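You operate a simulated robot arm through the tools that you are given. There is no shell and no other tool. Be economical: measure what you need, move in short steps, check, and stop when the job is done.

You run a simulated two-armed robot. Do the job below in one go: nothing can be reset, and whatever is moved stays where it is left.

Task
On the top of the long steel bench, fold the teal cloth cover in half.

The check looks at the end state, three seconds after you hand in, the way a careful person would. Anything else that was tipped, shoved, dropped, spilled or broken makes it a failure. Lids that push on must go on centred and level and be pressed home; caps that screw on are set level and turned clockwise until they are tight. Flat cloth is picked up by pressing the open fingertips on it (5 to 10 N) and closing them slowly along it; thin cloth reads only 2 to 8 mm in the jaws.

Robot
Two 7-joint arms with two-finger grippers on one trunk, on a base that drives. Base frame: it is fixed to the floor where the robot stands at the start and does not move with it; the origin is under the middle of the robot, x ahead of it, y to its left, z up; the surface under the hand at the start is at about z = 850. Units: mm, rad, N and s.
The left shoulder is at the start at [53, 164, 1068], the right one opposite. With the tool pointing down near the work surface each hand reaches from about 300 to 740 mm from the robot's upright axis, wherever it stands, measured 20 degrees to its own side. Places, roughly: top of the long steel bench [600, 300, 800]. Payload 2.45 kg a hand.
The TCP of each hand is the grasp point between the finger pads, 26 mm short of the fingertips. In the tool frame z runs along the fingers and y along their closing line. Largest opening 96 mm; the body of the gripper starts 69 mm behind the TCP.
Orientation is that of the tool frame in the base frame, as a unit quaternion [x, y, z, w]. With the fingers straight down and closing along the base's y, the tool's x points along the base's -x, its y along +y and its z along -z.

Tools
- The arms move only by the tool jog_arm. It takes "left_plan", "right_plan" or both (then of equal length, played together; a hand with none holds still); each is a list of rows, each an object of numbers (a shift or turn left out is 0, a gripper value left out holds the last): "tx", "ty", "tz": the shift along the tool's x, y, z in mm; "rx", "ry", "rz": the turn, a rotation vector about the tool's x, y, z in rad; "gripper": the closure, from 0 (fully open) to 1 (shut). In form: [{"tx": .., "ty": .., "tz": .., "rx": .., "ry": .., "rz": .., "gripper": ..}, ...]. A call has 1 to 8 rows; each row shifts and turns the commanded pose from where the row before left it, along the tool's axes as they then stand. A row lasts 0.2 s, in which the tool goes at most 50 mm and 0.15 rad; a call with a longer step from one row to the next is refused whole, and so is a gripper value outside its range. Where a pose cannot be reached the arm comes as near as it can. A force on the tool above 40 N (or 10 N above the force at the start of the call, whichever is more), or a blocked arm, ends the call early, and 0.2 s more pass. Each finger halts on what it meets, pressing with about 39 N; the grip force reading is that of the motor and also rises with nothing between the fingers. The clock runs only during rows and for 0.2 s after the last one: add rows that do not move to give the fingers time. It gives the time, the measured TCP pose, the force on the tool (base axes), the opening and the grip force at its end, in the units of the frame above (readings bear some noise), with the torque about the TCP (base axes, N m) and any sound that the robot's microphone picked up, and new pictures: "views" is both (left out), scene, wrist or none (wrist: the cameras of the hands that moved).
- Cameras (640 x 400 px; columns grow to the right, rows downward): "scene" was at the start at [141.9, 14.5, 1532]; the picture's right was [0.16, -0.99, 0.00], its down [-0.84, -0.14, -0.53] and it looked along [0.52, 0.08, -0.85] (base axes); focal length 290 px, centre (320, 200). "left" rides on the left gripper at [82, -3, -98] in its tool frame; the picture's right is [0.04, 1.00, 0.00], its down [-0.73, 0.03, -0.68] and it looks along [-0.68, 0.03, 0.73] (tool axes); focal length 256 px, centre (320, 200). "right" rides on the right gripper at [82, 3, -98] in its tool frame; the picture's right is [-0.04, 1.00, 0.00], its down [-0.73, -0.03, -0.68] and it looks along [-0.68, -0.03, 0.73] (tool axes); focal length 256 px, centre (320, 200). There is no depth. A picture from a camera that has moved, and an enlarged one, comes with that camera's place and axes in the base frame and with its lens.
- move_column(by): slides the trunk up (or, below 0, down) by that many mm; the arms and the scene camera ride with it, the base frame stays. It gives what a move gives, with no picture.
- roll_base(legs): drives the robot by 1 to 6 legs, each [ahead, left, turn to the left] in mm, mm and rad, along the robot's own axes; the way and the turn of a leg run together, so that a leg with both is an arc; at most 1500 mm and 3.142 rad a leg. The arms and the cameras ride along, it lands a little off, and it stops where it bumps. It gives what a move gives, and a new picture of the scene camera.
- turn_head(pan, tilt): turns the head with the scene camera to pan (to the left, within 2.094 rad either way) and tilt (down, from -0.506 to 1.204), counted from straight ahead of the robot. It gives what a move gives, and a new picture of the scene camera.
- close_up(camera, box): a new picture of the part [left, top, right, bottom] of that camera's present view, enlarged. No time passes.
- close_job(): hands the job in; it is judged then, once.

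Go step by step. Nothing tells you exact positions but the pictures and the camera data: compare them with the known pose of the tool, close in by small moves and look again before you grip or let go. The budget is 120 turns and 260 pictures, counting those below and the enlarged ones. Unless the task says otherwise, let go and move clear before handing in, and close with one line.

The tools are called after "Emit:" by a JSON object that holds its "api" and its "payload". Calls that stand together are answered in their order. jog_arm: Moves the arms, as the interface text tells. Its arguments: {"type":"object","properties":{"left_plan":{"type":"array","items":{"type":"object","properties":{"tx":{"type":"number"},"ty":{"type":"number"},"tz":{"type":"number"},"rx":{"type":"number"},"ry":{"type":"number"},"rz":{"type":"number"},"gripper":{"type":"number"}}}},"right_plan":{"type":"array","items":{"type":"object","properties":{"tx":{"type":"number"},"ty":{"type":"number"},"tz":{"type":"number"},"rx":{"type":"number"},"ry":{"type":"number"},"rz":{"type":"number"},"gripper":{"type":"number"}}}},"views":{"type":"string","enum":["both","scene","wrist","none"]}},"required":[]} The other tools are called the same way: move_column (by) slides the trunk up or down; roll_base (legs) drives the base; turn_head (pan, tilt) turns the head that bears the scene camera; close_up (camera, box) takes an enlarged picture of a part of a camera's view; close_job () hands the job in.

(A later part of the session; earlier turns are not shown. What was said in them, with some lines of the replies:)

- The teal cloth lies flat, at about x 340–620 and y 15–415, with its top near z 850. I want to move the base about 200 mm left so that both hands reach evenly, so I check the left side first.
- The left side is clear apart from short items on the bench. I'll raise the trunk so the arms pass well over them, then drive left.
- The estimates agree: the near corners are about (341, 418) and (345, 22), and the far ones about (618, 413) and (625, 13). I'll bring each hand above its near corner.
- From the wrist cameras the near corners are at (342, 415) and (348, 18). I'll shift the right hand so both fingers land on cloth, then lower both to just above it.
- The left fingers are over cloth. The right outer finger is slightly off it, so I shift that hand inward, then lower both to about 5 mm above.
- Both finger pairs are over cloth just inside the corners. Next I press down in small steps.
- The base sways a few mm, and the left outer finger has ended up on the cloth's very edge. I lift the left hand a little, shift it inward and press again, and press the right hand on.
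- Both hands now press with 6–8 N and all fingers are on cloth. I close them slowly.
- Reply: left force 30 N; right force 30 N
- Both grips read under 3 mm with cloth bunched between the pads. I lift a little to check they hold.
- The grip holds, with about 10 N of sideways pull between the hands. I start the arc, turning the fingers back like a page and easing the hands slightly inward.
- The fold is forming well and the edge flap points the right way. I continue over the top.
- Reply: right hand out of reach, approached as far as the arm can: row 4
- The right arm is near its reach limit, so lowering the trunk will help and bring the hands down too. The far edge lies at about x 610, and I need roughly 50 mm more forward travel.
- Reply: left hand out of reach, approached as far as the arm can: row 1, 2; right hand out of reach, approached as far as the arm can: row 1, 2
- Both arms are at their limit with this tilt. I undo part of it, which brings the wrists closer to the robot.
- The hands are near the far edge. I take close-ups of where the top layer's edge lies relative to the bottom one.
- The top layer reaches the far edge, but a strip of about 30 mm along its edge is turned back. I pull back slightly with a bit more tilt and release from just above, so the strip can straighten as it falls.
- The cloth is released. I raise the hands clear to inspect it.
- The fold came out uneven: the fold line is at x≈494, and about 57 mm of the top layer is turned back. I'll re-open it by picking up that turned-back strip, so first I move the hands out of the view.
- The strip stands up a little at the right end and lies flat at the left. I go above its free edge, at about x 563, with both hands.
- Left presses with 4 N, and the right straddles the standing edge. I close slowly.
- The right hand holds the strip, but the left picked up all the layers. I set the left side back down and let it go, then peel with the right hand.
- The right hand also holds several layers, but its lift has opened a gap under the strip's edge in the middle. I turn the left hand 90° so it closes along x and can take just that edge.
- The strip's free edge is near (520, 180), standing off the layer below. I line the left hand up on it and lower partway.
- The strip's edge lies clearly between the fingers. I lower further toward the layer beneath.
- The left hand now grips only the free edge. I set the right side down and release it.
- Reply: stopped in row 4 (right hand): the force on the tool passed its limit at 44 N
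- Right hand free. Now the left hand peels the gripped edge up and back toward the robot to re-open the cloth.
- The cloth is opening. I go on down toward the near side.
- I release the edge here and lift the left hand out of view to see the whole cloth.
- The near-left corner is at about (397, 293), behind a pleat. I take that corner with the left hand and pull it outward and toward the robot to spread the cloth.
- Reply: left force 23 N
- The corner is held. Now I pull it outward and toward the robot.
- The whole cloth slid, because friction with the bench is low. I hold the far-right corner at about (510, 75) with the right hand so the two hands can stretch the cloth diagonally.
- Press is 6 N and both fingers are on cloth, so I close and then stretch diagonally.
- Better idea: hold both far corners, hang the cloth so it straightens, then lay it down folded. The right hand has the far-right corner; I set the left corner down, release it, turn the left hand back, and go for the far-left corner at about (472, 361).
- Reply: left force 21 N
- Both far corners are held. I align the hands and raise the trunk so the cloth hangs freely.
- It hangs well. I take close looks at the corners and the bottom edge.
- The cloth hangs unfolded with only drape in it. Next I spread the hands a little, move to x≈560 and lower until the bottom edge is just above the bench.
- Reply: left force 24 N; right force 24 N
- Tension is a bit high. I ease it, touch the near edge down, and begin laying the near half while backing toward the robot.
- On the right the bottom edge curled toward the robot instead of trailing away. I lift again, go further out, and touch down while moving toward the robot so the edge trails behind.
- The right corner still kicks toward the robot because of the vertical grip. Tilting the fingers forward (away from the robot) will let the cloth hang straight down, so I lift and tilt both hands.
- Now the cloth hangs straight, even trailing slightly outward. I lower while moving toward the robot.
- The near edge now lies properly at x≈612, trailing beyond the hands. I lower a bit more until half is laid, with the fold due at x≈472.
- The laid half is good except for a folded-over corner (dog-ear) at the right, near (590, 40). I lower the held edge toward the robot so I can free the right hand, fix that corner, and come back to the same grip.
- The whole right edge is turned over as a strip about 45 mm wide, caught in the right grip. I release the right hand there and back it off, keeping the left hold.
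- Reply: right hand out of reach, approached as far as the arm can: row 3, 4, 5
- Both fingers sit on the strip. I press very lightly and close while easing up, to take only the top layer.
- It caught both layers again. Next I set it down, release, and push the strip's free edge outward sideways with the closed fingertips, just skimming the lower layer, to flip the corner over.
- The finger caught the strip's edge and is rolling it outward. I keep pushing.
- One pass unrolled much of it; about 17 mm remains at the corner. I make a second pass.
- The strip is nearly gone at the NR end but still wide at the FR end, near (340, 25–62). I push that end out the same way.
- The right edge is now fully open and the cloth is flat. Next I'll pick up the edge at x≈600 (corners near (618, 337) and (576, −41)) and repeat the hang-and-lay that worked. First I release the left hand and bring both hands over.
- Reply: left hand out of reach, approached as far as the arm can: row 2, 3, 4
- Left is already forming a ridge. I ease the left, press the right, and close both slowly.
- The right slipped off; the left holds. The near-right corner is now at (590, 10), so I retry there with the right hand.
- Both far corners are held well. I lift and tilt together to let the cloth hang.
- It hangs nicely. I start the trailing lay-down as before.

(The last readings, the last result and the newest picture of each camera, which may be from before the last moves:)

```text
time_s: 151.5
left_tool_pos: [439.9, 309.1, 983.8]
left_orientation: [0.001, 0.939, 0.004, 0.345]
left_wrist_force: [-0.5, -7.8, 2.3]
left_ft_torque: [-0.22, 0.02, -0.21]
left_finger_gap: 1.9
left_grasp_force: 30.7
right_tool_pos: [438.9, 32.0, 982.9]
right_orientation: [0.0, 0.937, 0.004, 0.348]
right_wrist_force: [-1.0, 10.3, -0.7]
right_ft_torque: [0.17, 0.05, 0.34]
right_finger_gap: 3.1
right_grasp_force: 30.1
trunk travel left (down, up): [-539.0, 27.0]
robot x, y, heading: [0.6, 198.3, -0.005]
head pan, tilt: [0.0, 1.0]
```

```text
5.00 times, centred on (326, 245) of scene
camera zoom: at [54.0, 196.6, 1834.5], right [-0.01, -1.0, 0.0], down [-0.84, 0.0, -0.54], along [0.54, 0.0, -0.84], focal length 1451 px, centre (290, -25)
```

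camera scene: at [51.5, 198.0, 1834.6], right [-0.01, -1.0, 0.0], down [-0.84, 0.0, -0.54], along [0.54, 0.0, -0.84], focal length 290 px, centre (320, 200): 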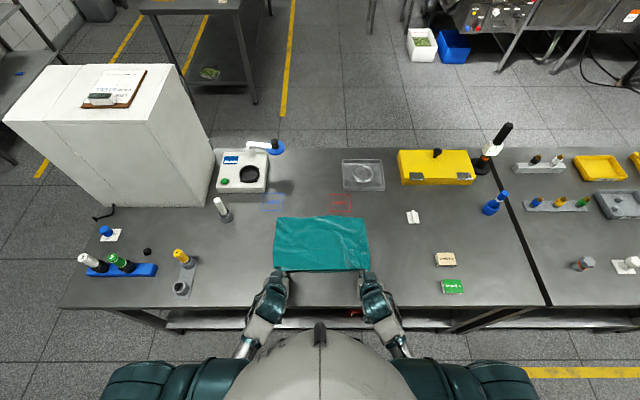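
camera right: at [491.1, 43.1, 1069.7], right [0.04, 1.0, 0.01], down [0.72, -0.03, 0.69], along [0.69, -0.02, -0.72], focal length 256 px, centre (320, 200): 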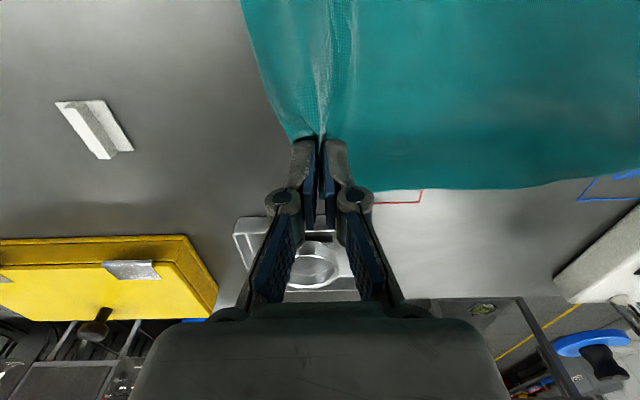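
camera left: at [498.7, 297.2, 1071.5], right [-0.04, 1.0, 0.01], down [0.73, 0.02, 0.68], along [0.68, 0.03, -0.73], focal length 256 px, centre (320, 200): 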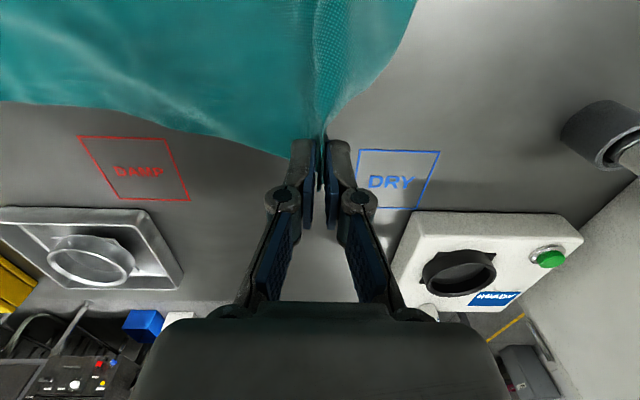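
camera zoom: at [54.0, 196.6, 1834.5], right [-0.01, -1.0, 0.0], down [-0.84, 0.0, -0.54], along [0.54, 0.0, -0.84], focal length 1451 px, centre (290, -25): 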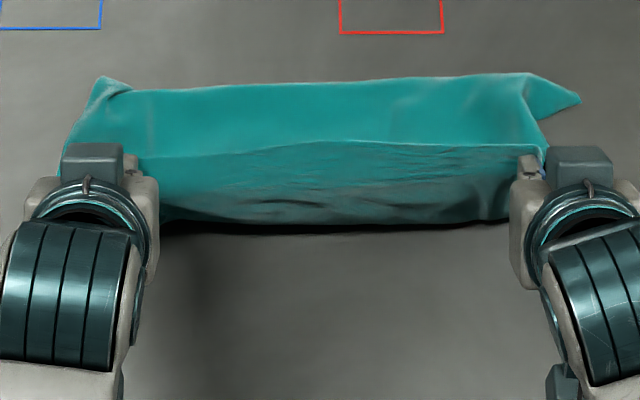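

The trailing half is laid with its edge at x≈589. Now I swing the held edge over and down onto it, bringing the fingers back to vertical.

Emit:
{"api": "jog_arm", "payload": {"left_plan": [{"tx": 15, "tz": 5.6}, {"tx": -26.6, "tz": 11.9, "ry": 0.1}, {"tx": -21.4, "tz": 18.3, "ry": 0.1}, {"tx": -17.1, "tz": 23, "ry": 0.1}, {"tx": -12.7, "tz": 23.9, "ry": 0.1}, {"tx": -10.3, "tz": 24.1, "ry": 0.1}, {"tx": -7.8, "tz": 20, "ry": 0.1}, {}], "right_plan": [{"tx": 15, "tz": 5.6}, {"tx": -26.6, "tz": 11.9, "ry": 0.1}, {"tx": -21.4, "tz": 18.3, "ry": 0.1}, {"tx": -17.1, "tz": 23, "ry": 0.1}, {"tx": -12.7, "tz": 23.9, "ry": 0.1}, {"tx": -10.3, "tz": 24.1, "ry": 0.1}, {"tx": -7.8, "tz": 20, "ry": 0.1}, {}], "views": "wrist"}}

Emit:
{"api": "close_up", "payload": {"camera": "scene", "box": [262, 195, 390, 275]}}

```text
time_s: 153.3
left_tool_pos: [563.2, 311.3, 908.3]
left_orientation: [-0.001, 0.999, 0.003, 0.052]
left_wrist_force: [0.2, -9.1, 0.9]
left_ft_torque: [-0.17, -0.04, -0.01]
left_finger_gap: 3.0
left_grasp_force: 34.5
right_tool_pos: [564.4, 36.1, 910.1]
right_orientation: [-0.002, 0.998, 0.004, 0.057]
right_wrist_force: [-0.1, 7.8, -0.9]
right_ft_torque: [0.11, 0.03, 0.11]
right_finger_gap: 3.7
right_grasp_force: 33.8
trunk travel left (down, up): [-539.0, 27.0]
robot x, y, heading: [0.5, 199.7, -0.004]
head pan, tilt: [0.0, 1.0]
camera right: at [470.8, 38.3, 998.5], right [0.04, 1.0, 0.01], down [0.65, -0.03, 0.76], along [0.76, -0.02, -0.65], focal length 256 px, centre (320, 200)
camera left: at [472.3, 307.4, 999.2], right [-0.04, 1.0, 0.0], down [0.66, 0.02, 0.75], along [0.75, 0.03, -0.66], focal length 256 px, centre (320, 200)
```

right: 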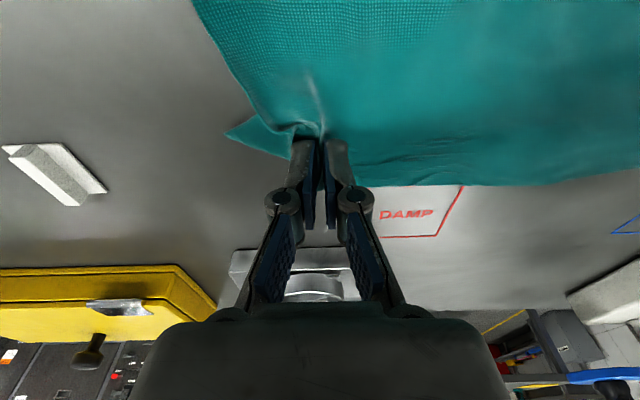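
left: 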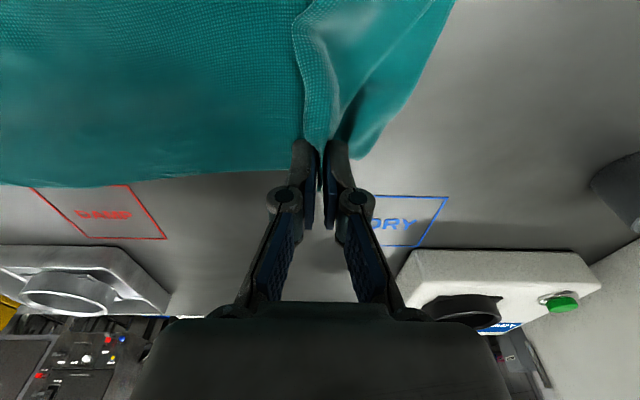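

```text
5.00 times, centred on (326, 235) of scene
camera zoom: at [56.7, 197.5, 1834.5], right [-0.01, -1.0, 0.0], down [-0.84, 0.0, -0.54], along [0.54, 0.0, -0.84], focal length 1451 px, centre (290, 25)
```

zoom: 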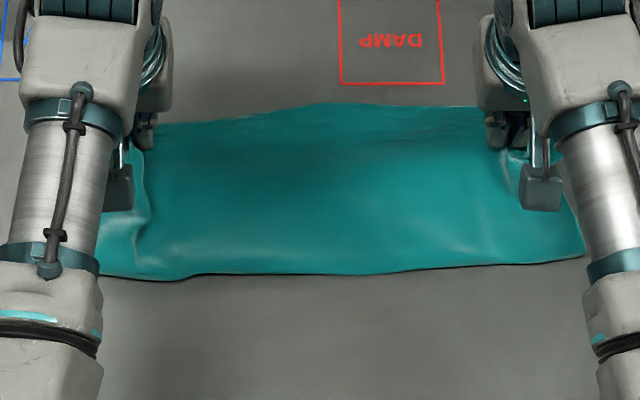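

The fold has come out well, with the edges nearly aligned. I lower the last bit, release gently, and lift clear.

Emit:
{"api": "jog_arm", "payload": {"left_plan": [{"tx": -4, "tz": 9, "ry": 0.05}, {"tx": -4, "tz": 9, "ry": 0.05}, {"tz": 7}, {}, {"gripper": 0.85}, {"gripper": 0.7}, {"gripper": 0.55}, {}], "right_plan": [{"tx": -4, "tz": 9, "ry": 0.05}, {"tx": -4, "tz": 9, "ry": 0.05}, {"tz": 7}, {}, {"gripper": 0.85}, {"gripper": 0.7}, {"gripper": 0.55}, {}], "views": "none"}}

Emit:
{"api": "jog_arm", "payload": {"left_plan": [{"tz": -15}, {"tz": -30}, {"tz": -40}, {"tz": -30, "tx": 30}, {"tx": 45}, {"tx": 45}, {}], "right_plan": [{"tz": -15}, {"tz": -30}, {"tz": -40}, {"tz": -30, "tx": 30}, {"tx": 45}, {"tx": 45}, {}], "views": "wrist"}}

Emit:
{"api": "close_up", "payload": {"camera": "scene", "box": [250, 190, 410, 290]}}

```text
time_s: 155.1
left_tool_pos: [575.5, 312.2, 883.5]
left_orientation: [0.0, 1.0, 0.005, 0.002]
left_wrist_force: [0.8, 0.7, 0.7]
left_ft_torque: [0.01, -0.01, -0.01]
left_finger_gap: 43.2
left_grasp_force: 0.0
right_tool_pos: [574.6, 36.3, 885.1]
right_orientation: [-0.001, 1.0, 0.004, 0.007]
right_wrist_force: [-0.1, 0.2, -0.4]
right_ft_torque: [0.02, 0.0, 0.0]
right_finger_gap: 43.0
right_grasp_force: 0.2
trunk travel left (down, up): [-539.0, 27.0]
robot x, y, heading: [-1.2, 194.7, -0.006]
head pan, tilt: [0.0, 1.0]
```

```text
time_s: 156.7
left_tool_pos: [461.9, 328.5, 987.8]
left_orientation: [-0.008, 1.0, 0.024, 0.004]
left_wrist_force: [1.0, -0.1, -0.4]
left_ft_torque: [0.02, -0.02, 0.0]
left_finger_gap: 43.0
left_grasp_force: 0.0
left hand out of reach, approached as far as the arm can: row 6
right_tool_pos: [451.0, 37.0, 995.1]
right_orientation: [-0.002, 1.0, 0.003, 0.006]
right_wrist_force: [-0.4, 0.4, -0.3]
right_ft_torque: [-0.01, 0.01, 0.0]
right_finger_gap: 43.0
right_grasp_force: 0.0
trunk travel left (down, up): [-539.0, 27.0]
robot x, y, heading: [-1.6, 200.9, -0.004]
head pan, tilt: [0.0, 1.0]
camera right: at [367.8, 38.6, 1092.8], right [0.04, 1.0, 0.01], down [0.73, -0.03, 0.69], along [0.69, -0.02, -0.73], focal length 256 px, centre (320, 200)
camera left: at [380.0, 318.4, 1086.2], right [-0.06, 1.0, 0.05], down [0.73, 0.01, 0.69], along [0.68, 0.07, -0.73], focal length 256 px, centre (320, 200)
```

right: 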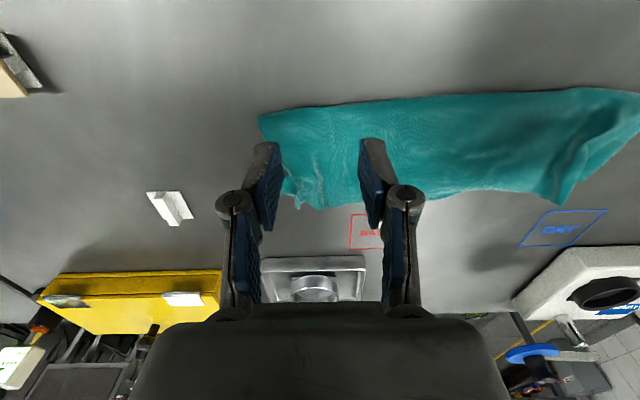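
left: 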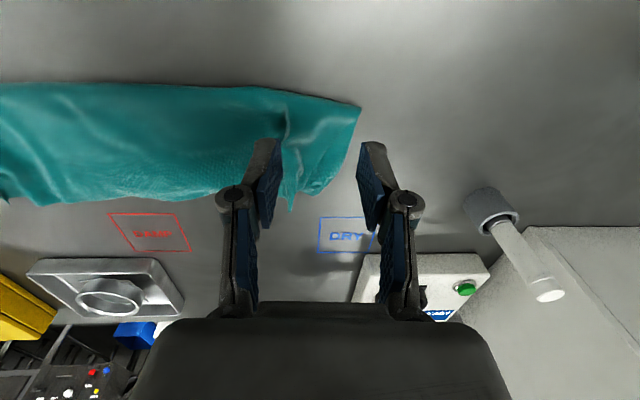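

```text
4.00 times, centred on (330, 240) of scene
camera zoom: at [58.0, 192.9, 1834.4], right [-0.01, -1.0, 0.0], down [-0.84, 0.01, -0.54], along [0.54, 0.0, -0.84], focal length 1161 px, centre (280, 40)
```

zoom: 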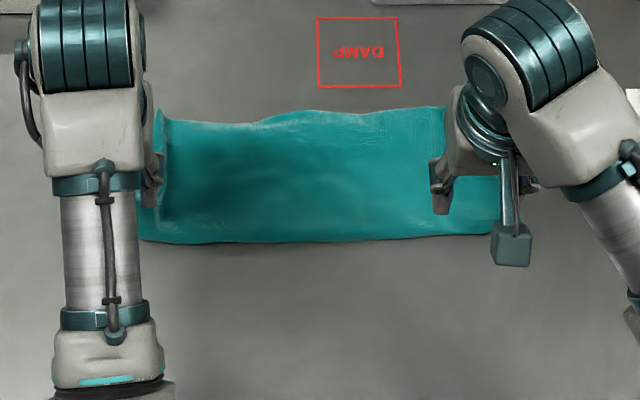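

Released cleanly. I move both hands aside to inspect the whole result.

Emit:
{"api": "jog_arm", "payload": {"left_plan": [{"tz": -35}, {"tz": -30, "ty": 25}, {"ty": 45}, {"ty": 45}, {"ty": 40}, {}], "right_plan": [{"tz": -35}, {"tz": -30, "ty": -25}, {"ty": -45}, {"ty": -45}, {"ty": -40}, {}], "views": "none"}}

Emit:
{"api": "close_up", "payload": {"camera": "scene", "box": [260, 200, 388, 280]}}

```text
time_s: 158.1
left_tool_pos: [484.6, 465.1, 1005.0]
left_orientation: [0.0, 1.0, 0.004, 0.001]
left_wrist_force: [0.1, -0.3, 0.5]
left_ft_torque: [-0.02, 0.03, 0.03]
left_finger_gap: 43.2
left_grasp_force: 0.0
left hand out of reach, approached as far as the arm can: row 1, 2
right_tool_pos: [448.0, -118.5, 1062.9]
right_orientation: [-0.002, 1.0, 0.002, 0.007]
right_wrist_force: [0.8, 1.1, 0.2]
right_ft_torque: [-0.02, -0.01, 0.0]
right_finger_gap: 43.0
right_grasp_force: 0.1
trunk travel left (down, up): [-539.0, 27.0]
robot x, y, heading: [2.3, 199.4, -0.003]
head pan, tilt: [0.0, 1.0]
```

```text
5.00 times, centred on (324, 240) of scene
camera zoom: at [57.2, 198.7, 1834.4], right [-0.01, -1.0, 0.0], down [-0.84, 0.0, -0.54], along [0.54, 0.0, -0.84], focal length 1451 px, centre (300, 0)
```

zoom: 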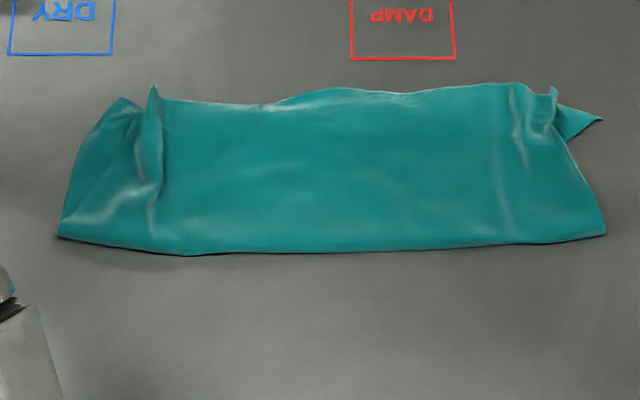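

The cloth is folded in half with the edges aligned; what's left is pinch ridges that draw the top corners in a bit. I smooth them by pressing closed fingertips lightly outside each ridge and drawing outward with both hands.

Emit:
{"api": "jog_arm", "payload": {"left_plan": [{"tx": -17.7, "ty": -26, "tz": 19, "gripper": 1.0}, {"tx": -17.7, "ty": -26, "tz": 19}, {"tx": -17.7, "ty": -26, "tz": 19}, {"tx": -17.7, "ty": -26, "tz": 19}, {"tx": -17.7, "ty": -26, "tz": 19}, {}], "right_plan": [{"tx": -24.4, "ty": 25, "tz": 30, "gripper": 1.0}, {"tx": -24.4, "ty": 25, "tz": 30}, {"tx": -24.4, "ty": 25, "tz": 30}, {"tx": -24.4, "ty": 25, "tz": 30}, {"tx": -24.4, "ty": 25, "tz": 30}, {}], "views": "wrist"}}

```text
time_s: 159.5
left_tool_pos: [573.9, 338.1, 910.7]
left_orientation: [-0.001, 1.0, 0.004, 0.002]
left_wrist_force: [-0.1, 0.3, -0.8]
left_ft_torque: [0.03, 0.02, 0.03]
left_finger_gap: 0.1
left_grasp_force: 28.6
right_tool_pos: [571.0, 5.9, 914.7]
right_orientation: [-0.001, 1.0, 0.003, 0.007]
right_wrist_force: [-0.3, 0.1, 0.0]
right_ft_torque: [-0.01, -0.02, 0.0]
right_finger_gap: 0.0
right_grasp_force: 28.9
trunk travel left (down, up): [-539.0, 27.0]
robot x, y, heading: [-2.9, 200.0, -0.005]
head pan, tilt: [0.0, 1.0]
camera right: at [487.9, 7.4, 1010.5], right [0.04, 1.0, 0.01], down [0.72, -0.03, 0.69], along [0.69, -0.02, -0.72], focal length 256 px, centre (320, 200)
camera left: at [491.1, 334.6, 1009.4], right [-0.04, 1.0, 0.01], down [0.73, 0.02, 0.68], along [0.68, 0.03, -0.73], focal length 256 px, centre (320, 200)
```

right: 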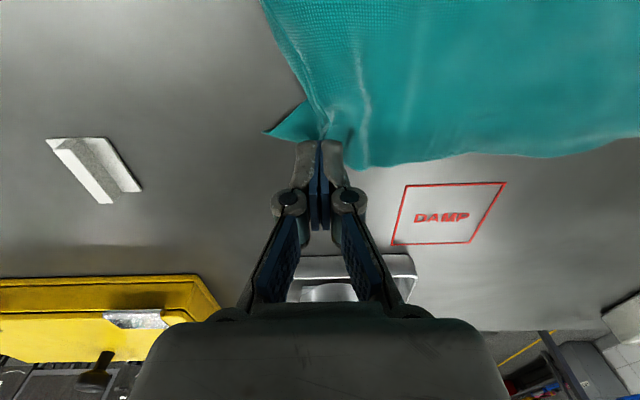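
left: 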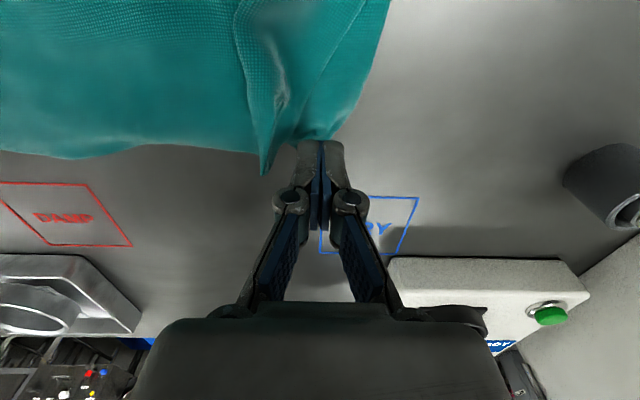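

Emit:
{"api": "close_up", "payload": {"camera": "left", "box": [200, 0, 440, 180]}}

Emit:
{"api": "close_up", "payload": {"camera": "right", "box": [220, 0, 460, 180]}}

```text
2.22 times, centred on (320, 90) of left
camera zoom: at [491.1, 334.6, 1009.4], right [-0.04, 1.0, 0.01], down [0.73, 0.02, 0.68], along [0.68, 0.03, -0.73], focal length 569 px, centre (320, 444)
```

zoom: 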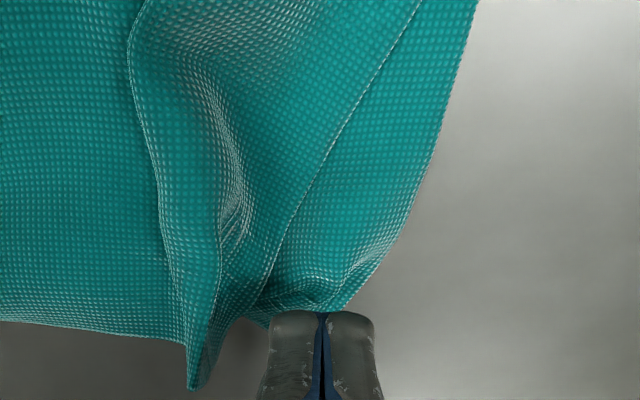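

```text
2.22 times, centred on (340, 90) of right
camera zoom: at [487.9, 7.4, 1010.5], right [0.04, 1.0, 0.01], down [0.72, -0.03, 0.69], along [0.69, -0.02, -0.72], focal length 569 px, centre (276, 444)
```

zoom: 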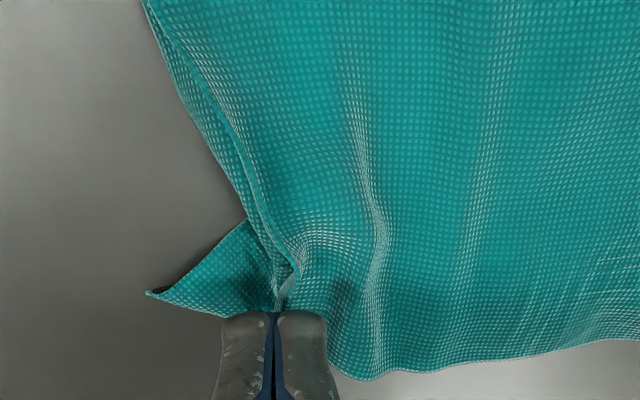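

Now it's clear where to press: on the top layer between each ridge and its edge, at left (575, 323) and right (575, 38). I move there and make contact.

Emit:
{"api": "jog_arm", "payload": {"left_plan": [{"ty": -15}, {"tz": 14}, {"tz": 10}, {"tz": 4}, {"tz": 2}, {}], "right_plan": [{"ty": 32, "tx": -4}, {"tz": 16}, {"tz": 12}, {"tz": 4}, {"tz": 2}, {}], "views": "none"}}

Emit:
{"api": "jog_arm", "payload": {"left_plan": [{"tz": 0.8}, {"tz": 0.7}, {}], "right_plan": [{"tz": 0.8}, {"tz": 0.7}, {}], "views": "wrist"}}

```text
time_s: 160.9
left_tool_pos: [573.9, 320.9, 880.5]
left_orientation: [0.0, 1.0, 0.004, 0.001]
left_wrist_force: [0.2, -0.2, 0.0]
left_ft_torque: [0.03, -0.04, 0.01]
left_finger_gap: 0.1
left_grasp_force: 28.8
right_tool_pos: [577.4, 35.9, 882.2]
right_orientation: [-0.001, 1.0, 0.003, 0.006]
right_wrist_force: [0.1, -0.2, 0.4]
right_ft_torque: [0.01, 0.04, -0.02]
right_finger_gap: 0.2
right_grasp_force: 28.4
trunk travel left (down, up): [-539.0, 27.0]
robot x, y, heading: [-1.9, 202.3, -0.007]
head pan, tilt: [0.0, 1.0]
```

```text
time_s: 161.7
left_tool_pos: [572.5, 321.6, 878.1]
left_orientation: [0.0, 1.0, 0.004, 0.002]
left_wrist_force: [-0.6, -1.0, 1.7]
left_ft_torque: [-0.06, 0.03, 0.02]
left_finger_gap: 0.0
left_grasp_force: 28.3
right_tool_pos: [578.1, 37.5, 878.6]
right_orientation: [-0.001, 1.0, 0.003, 0.007]
right_wrist_force: [0.0, -0.1, 0.6]
right_ft_torque: [0.01, 0.02, -0.02]
right_finger_gap: 0.0
right_grasp_force: 28.2
trunk travel left (down, up): [-539.0, 27.0]
robot x, y, heading: [1.1, 201.2, -0.01]
head pan, tilt: [0.0, 1.0]
camera right: at [495.4, 38.6, 975.6], right [0.04, 1.0, 0.01], down [0.72, -0.03, 0.69], along [0.69, -0.02, -0.72], focal length 256 px, centre (320, 200)
camera left: at [491.8, 317.3, 977.0], right [-0.04, 1.0, 0.01], down [0.73, 0.02, 0.68], along [0.68, 0.03, -0.73], focal length 256 px, centre (320, 200)
```

right: 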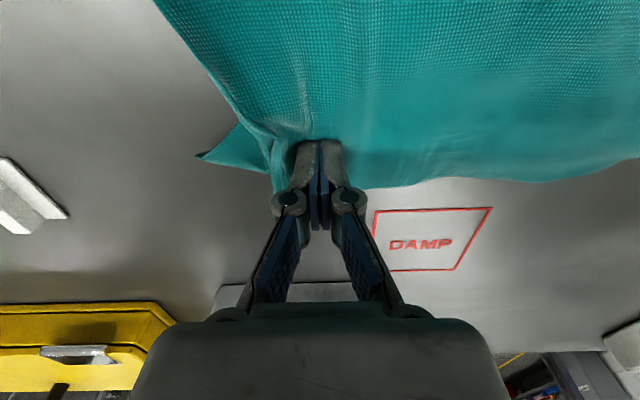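
left: 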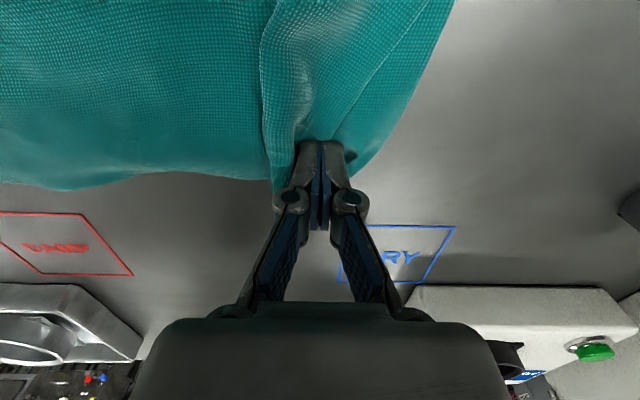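

Positions are good. I press about 1 mm more and draw both hands slowly outward.

Emit:
{"api": "jog_arm", "payload": {"left_plan": [{"tz": 0.8}, {"ty": 5}, {"ty": 5}, {"ty": 5}, {"ty": 5}, {"ty": 5}, {"ty": 5}, {}], "right_plan": [{"tz": 1.4}, {"ty": -5}, {"ty": -5}, {"ty": -5}, {"ty": -5}, {"ty": -5}, {"ty": -5}, {}], "views": "wrist"}}

```text
time_s: 163.5
left_tool_pos: [573.8, 351.2, 877.7]
left_orientation: [0.0, 1.0, 0.004, 0.002]
left_wrist_force: [-0.1, -1.2, 3.9]
left_ft_torque: [-0.03, 0.01, 0.01]
left_finger_gap: 0.0
left_grasp_force: 28.8
right_tool_pos: [580.3, 7.8, 878.3]
right_orientation: [-0.001, 1.0, 0.003, 0.007]
right_wrist_force: [-1.0, 1.9, 3.5]
right_ft_torque: [0.03, 0.06, -0.01]
right_finger_gap: 0.1
right_grasp_force: 28.4
trunk travel left (down, up): [-539.0, 27.0]
robot x, y, heading: [-0.6, 197.8, -0.011]
head pan, tilt: [0.0, 1.0]
camera right: at [496.7, 10.4, 974.6], right [0.04, 1.0, 0.01], down [0.72, -0.03, 0.69], along [0.69, -0.02, -0.72], focal length 256 px, centre (320, 200)
camera left: at [491.1, 347.0, 976.5], right [-0.04, 1.0, 0.01], down [0.73, 0.02, 0.68], along [0.68, 0.03, -0.73], focal length 256 px, centre (320, 200)
```

right: 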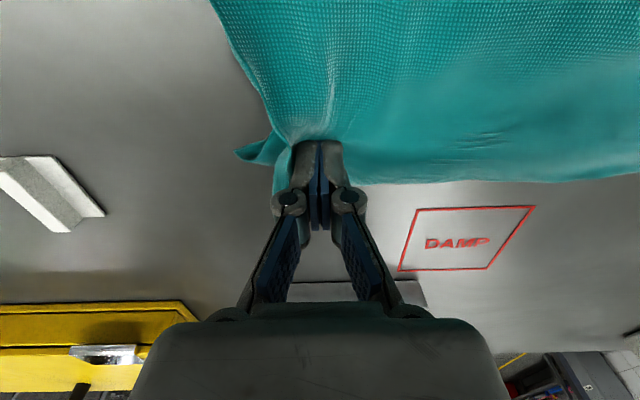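
left: 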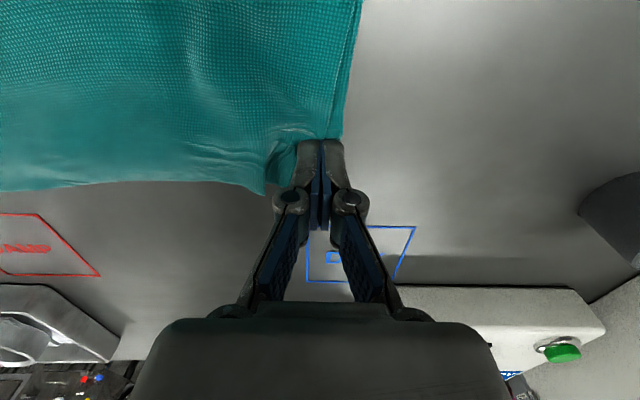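

Works very well: the left edge is matched and the right nearly so. I draw the right a little further, then lift away and look.

Emit:
{"api": "jog_arm", "payload": {"left_plan": [{}, {}, {}, {"tz": -15}, {"tz": -40}, {"tz": -40}, {"ty": 45}, {"ty": 45}], "right_plan": [{"ty": -5}, {"ty": -5}, {"ty": -4}, {"tz": -15}, {"tz": -40}, {"tz": -40}, {"ty": -45}, {"ty": -45}], "views": "none"}}

Emit:
{"api": "jog_arm", "payload": {"left_plan": [{"ty": 40}, {}], "right_plan": [{"ty": -45}, {}], "views": "scene"}}

Emit:
{"api": "close_up", "payload": {"camera": "scene", "box": [260, 200, 388, 280]}}

```text
time_s: 165.3
left_tool_pos: [572.3, 438.1, 973.6]
left_orientation: [0.0, 1.0, 0.004, 0.001]
left_wrist_force: [0.3, 0.3, -0.1]
left_ft_torque: [0.02, 0.01, 0.01]
left_finger_gap: 0.0
left_grasp_force: 28.4
right_tool_pos: [577.6, -100.1, 969.2]
right_orientation: [-0.003, 1.0, 0.004, 0.008]
right_wrist_force: [0.1, 0.7, -0.5]
right_ft_torque: [0.03, 0.01, -0.04]
right_finger_gap: 0.0
right_grasp_force: 28.8
trunk travel left (down, up): [-539.0, 27.0]
robot x, y, heading: [2.2, 195.9, -0.01]
head pan, tilt: [0.0, 1.0]
```

```text
time_s: 165.9
left_tool_pos: [572.5, 481.0, 975.8]
left_orientation: [0.0, 1.0, 0.005, 0.002]
left_wrist_force: [0.5, 0.5, 0.1]
left_ft_torque: [0.02, 0.04, -0.02]
left_finger_gap: 0.0
left_grasp_force: 29.3
right_tool_pos: [581.3, -144.5, 970.7]
right_orientation: [-0.002, 1.0, 0.003, 0.007]
right_wrist_force: [-0.3, -0.9, 0.2]
right_ft_torque: [0.01, -0.01, 0.0]
right_finger_gap: 0.2
right_grasp_force: 28.3
trunk travel left (down, up): [-539.0, 27.0]
robot x, y, heading: [-0.6, 197.9, -0.005]
head pan, tilt: [0.0, 1.0]
camera scene: at [58.4, 197.3, 1834.4], right [-0.01, -1.0, 0.0], down [-0.84, 0.0, -0.54], along [0.54, 0.0, -0.84], focal length 290 px, centre (320, 200)
```

scene: 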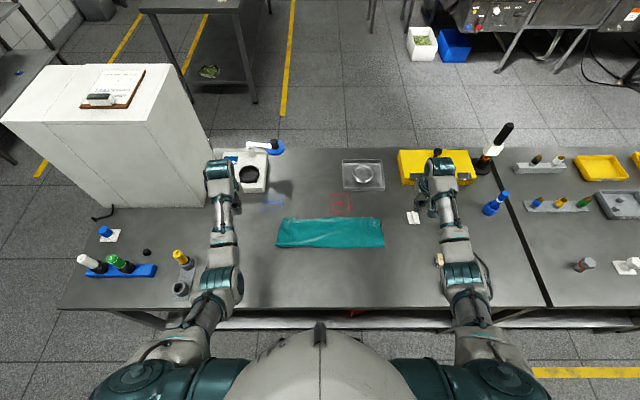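

```text
5.00 times, centred on (324, 240) of scene
camera zoom: at [58.4, 197.3, 1834.4], right [-0.01, -1.0, 0.0], down [-0.84, 0.0, -0.54], along [0.54, 0.0, -0.84], focal length 1451 px, centre (300, 0)
```

zoom: 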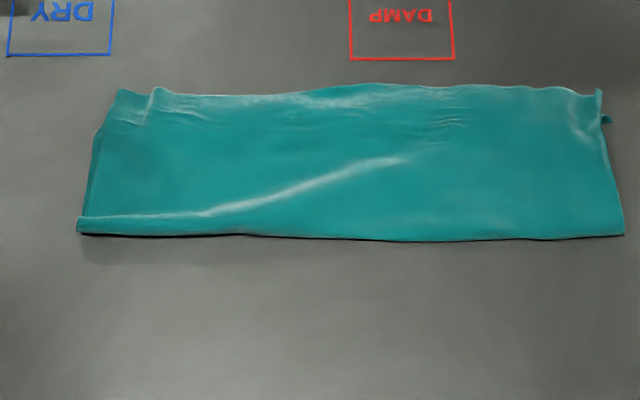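

The cloth is neatly folded in half. I raise the left hand straight up, away from the white pen on its left, and confirm nothing was disturbed.

Emit:
{"api": "jog_arm", "payload": {"left_plan": [{"tz": -30}, {"tz": -30}, {"tx": 40}, {"tx": 40}, {"tx": 40}, {}], "right_plan": [{"tz": -30}, {"tz": -30}, {"tx": 40}, {"tx": 40}, {"tx": 40}, {}], "views": "scene"}}

Emit:
{"api": "close_up", "payload": {"camera": "scene", "box": [60, 120, 500, 320]}}

```text
time_s: 167.3
left_tool_pos: [458.3, 489.1, 1024.3]
left_orientation: [-0.001, 1.0, 0.003, 0.001]
left_wrist_force: [-0.1, -0.2, 0.9]
left_ft_torque: [-0.02, 0.01, -0.01]
left_finger_gap: 0.0
left_grasp_force: 28.8
left hand out of reach, approached as far as the arm can: row 5
right_tool_pos: [458.7, -142.5, 1030.8]
right_orientation: [-0.001, 1.0, 0.002, 0.006]
right_wrist_force: [-0.4, -0.2, -0.8]
right_ft_torque: [-0.01, 0.04, -0.02]
right_finger_gap: 0.1
right_grasp_force: 28.5
trunk travel left (down, up): [-539.0, 27.0]
robot x, y, heading: [3.4, 202.9, -0.007]
head pan, tilt: [0.0, 1.0]
camera scene: at [58.5, 197.2, 1834.4], right [-0.01, -1.0, 0.0], down [-0.84, 0.0, -0.54], along [0.54, 0.0, -0.84], focal length 290 px, centre (320, 200)
```

scene: 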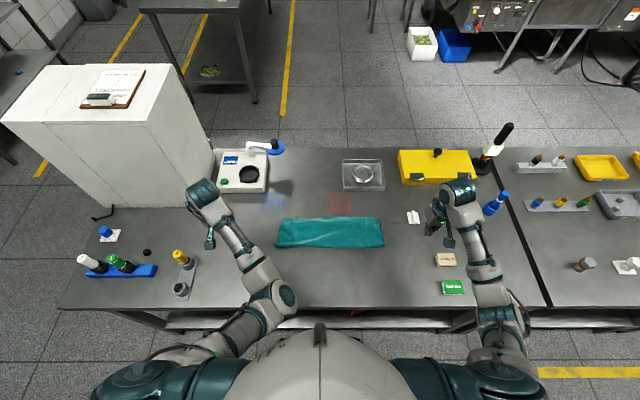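

```text
1.45 times, centred on (280, 220) of scene
camera zoom: at [58.5, 197.2, 1834.4], right [-0.01, -1.0, 0.0], down [-0.84, 0.0, -0.54], along [0.54, 0.0, -0.84], focal length 422 px, centre (378, 171)
```

zoom: 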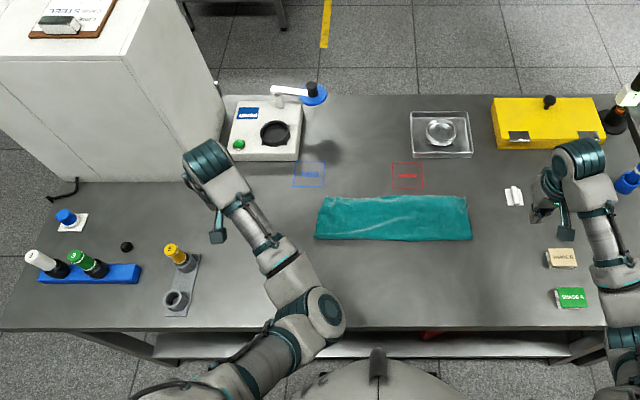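

Emit:
{"api": "close_up", "payload": {"camera": "left", "box": [0, 0, 640, 400]}}

```text
1.00 times, centred on (320, 200) of left (not enlarged: the box is as wide or as high as the picture)
camera zoom: at [377.4, 484.3, 1122.8], right [-0.04, 1.0, 0.01], down [0.73, 0.02, 0.68], along [0.68, 0.03, -0.73], focal length 256 px, centre (320, 200)
```

zoom: 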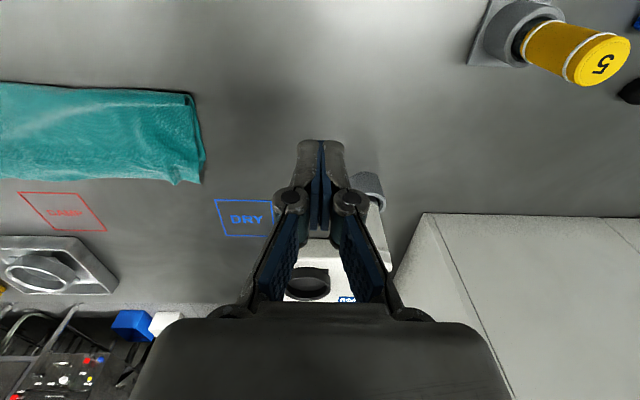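

The white pen is still standing in its holder, the other items I can see are where they were, and the cloth lies folded in half with both hands clear, so I hand in.

Emit:
{"api": "close_job", "payload": {}}

```text
The job is handed in.
```

The teal cloth cover is folded in half on top of the long steel bench, with its edges lined up apart from slight wrinkles at the corners, and nothing else looked disturbed in the last pictures.
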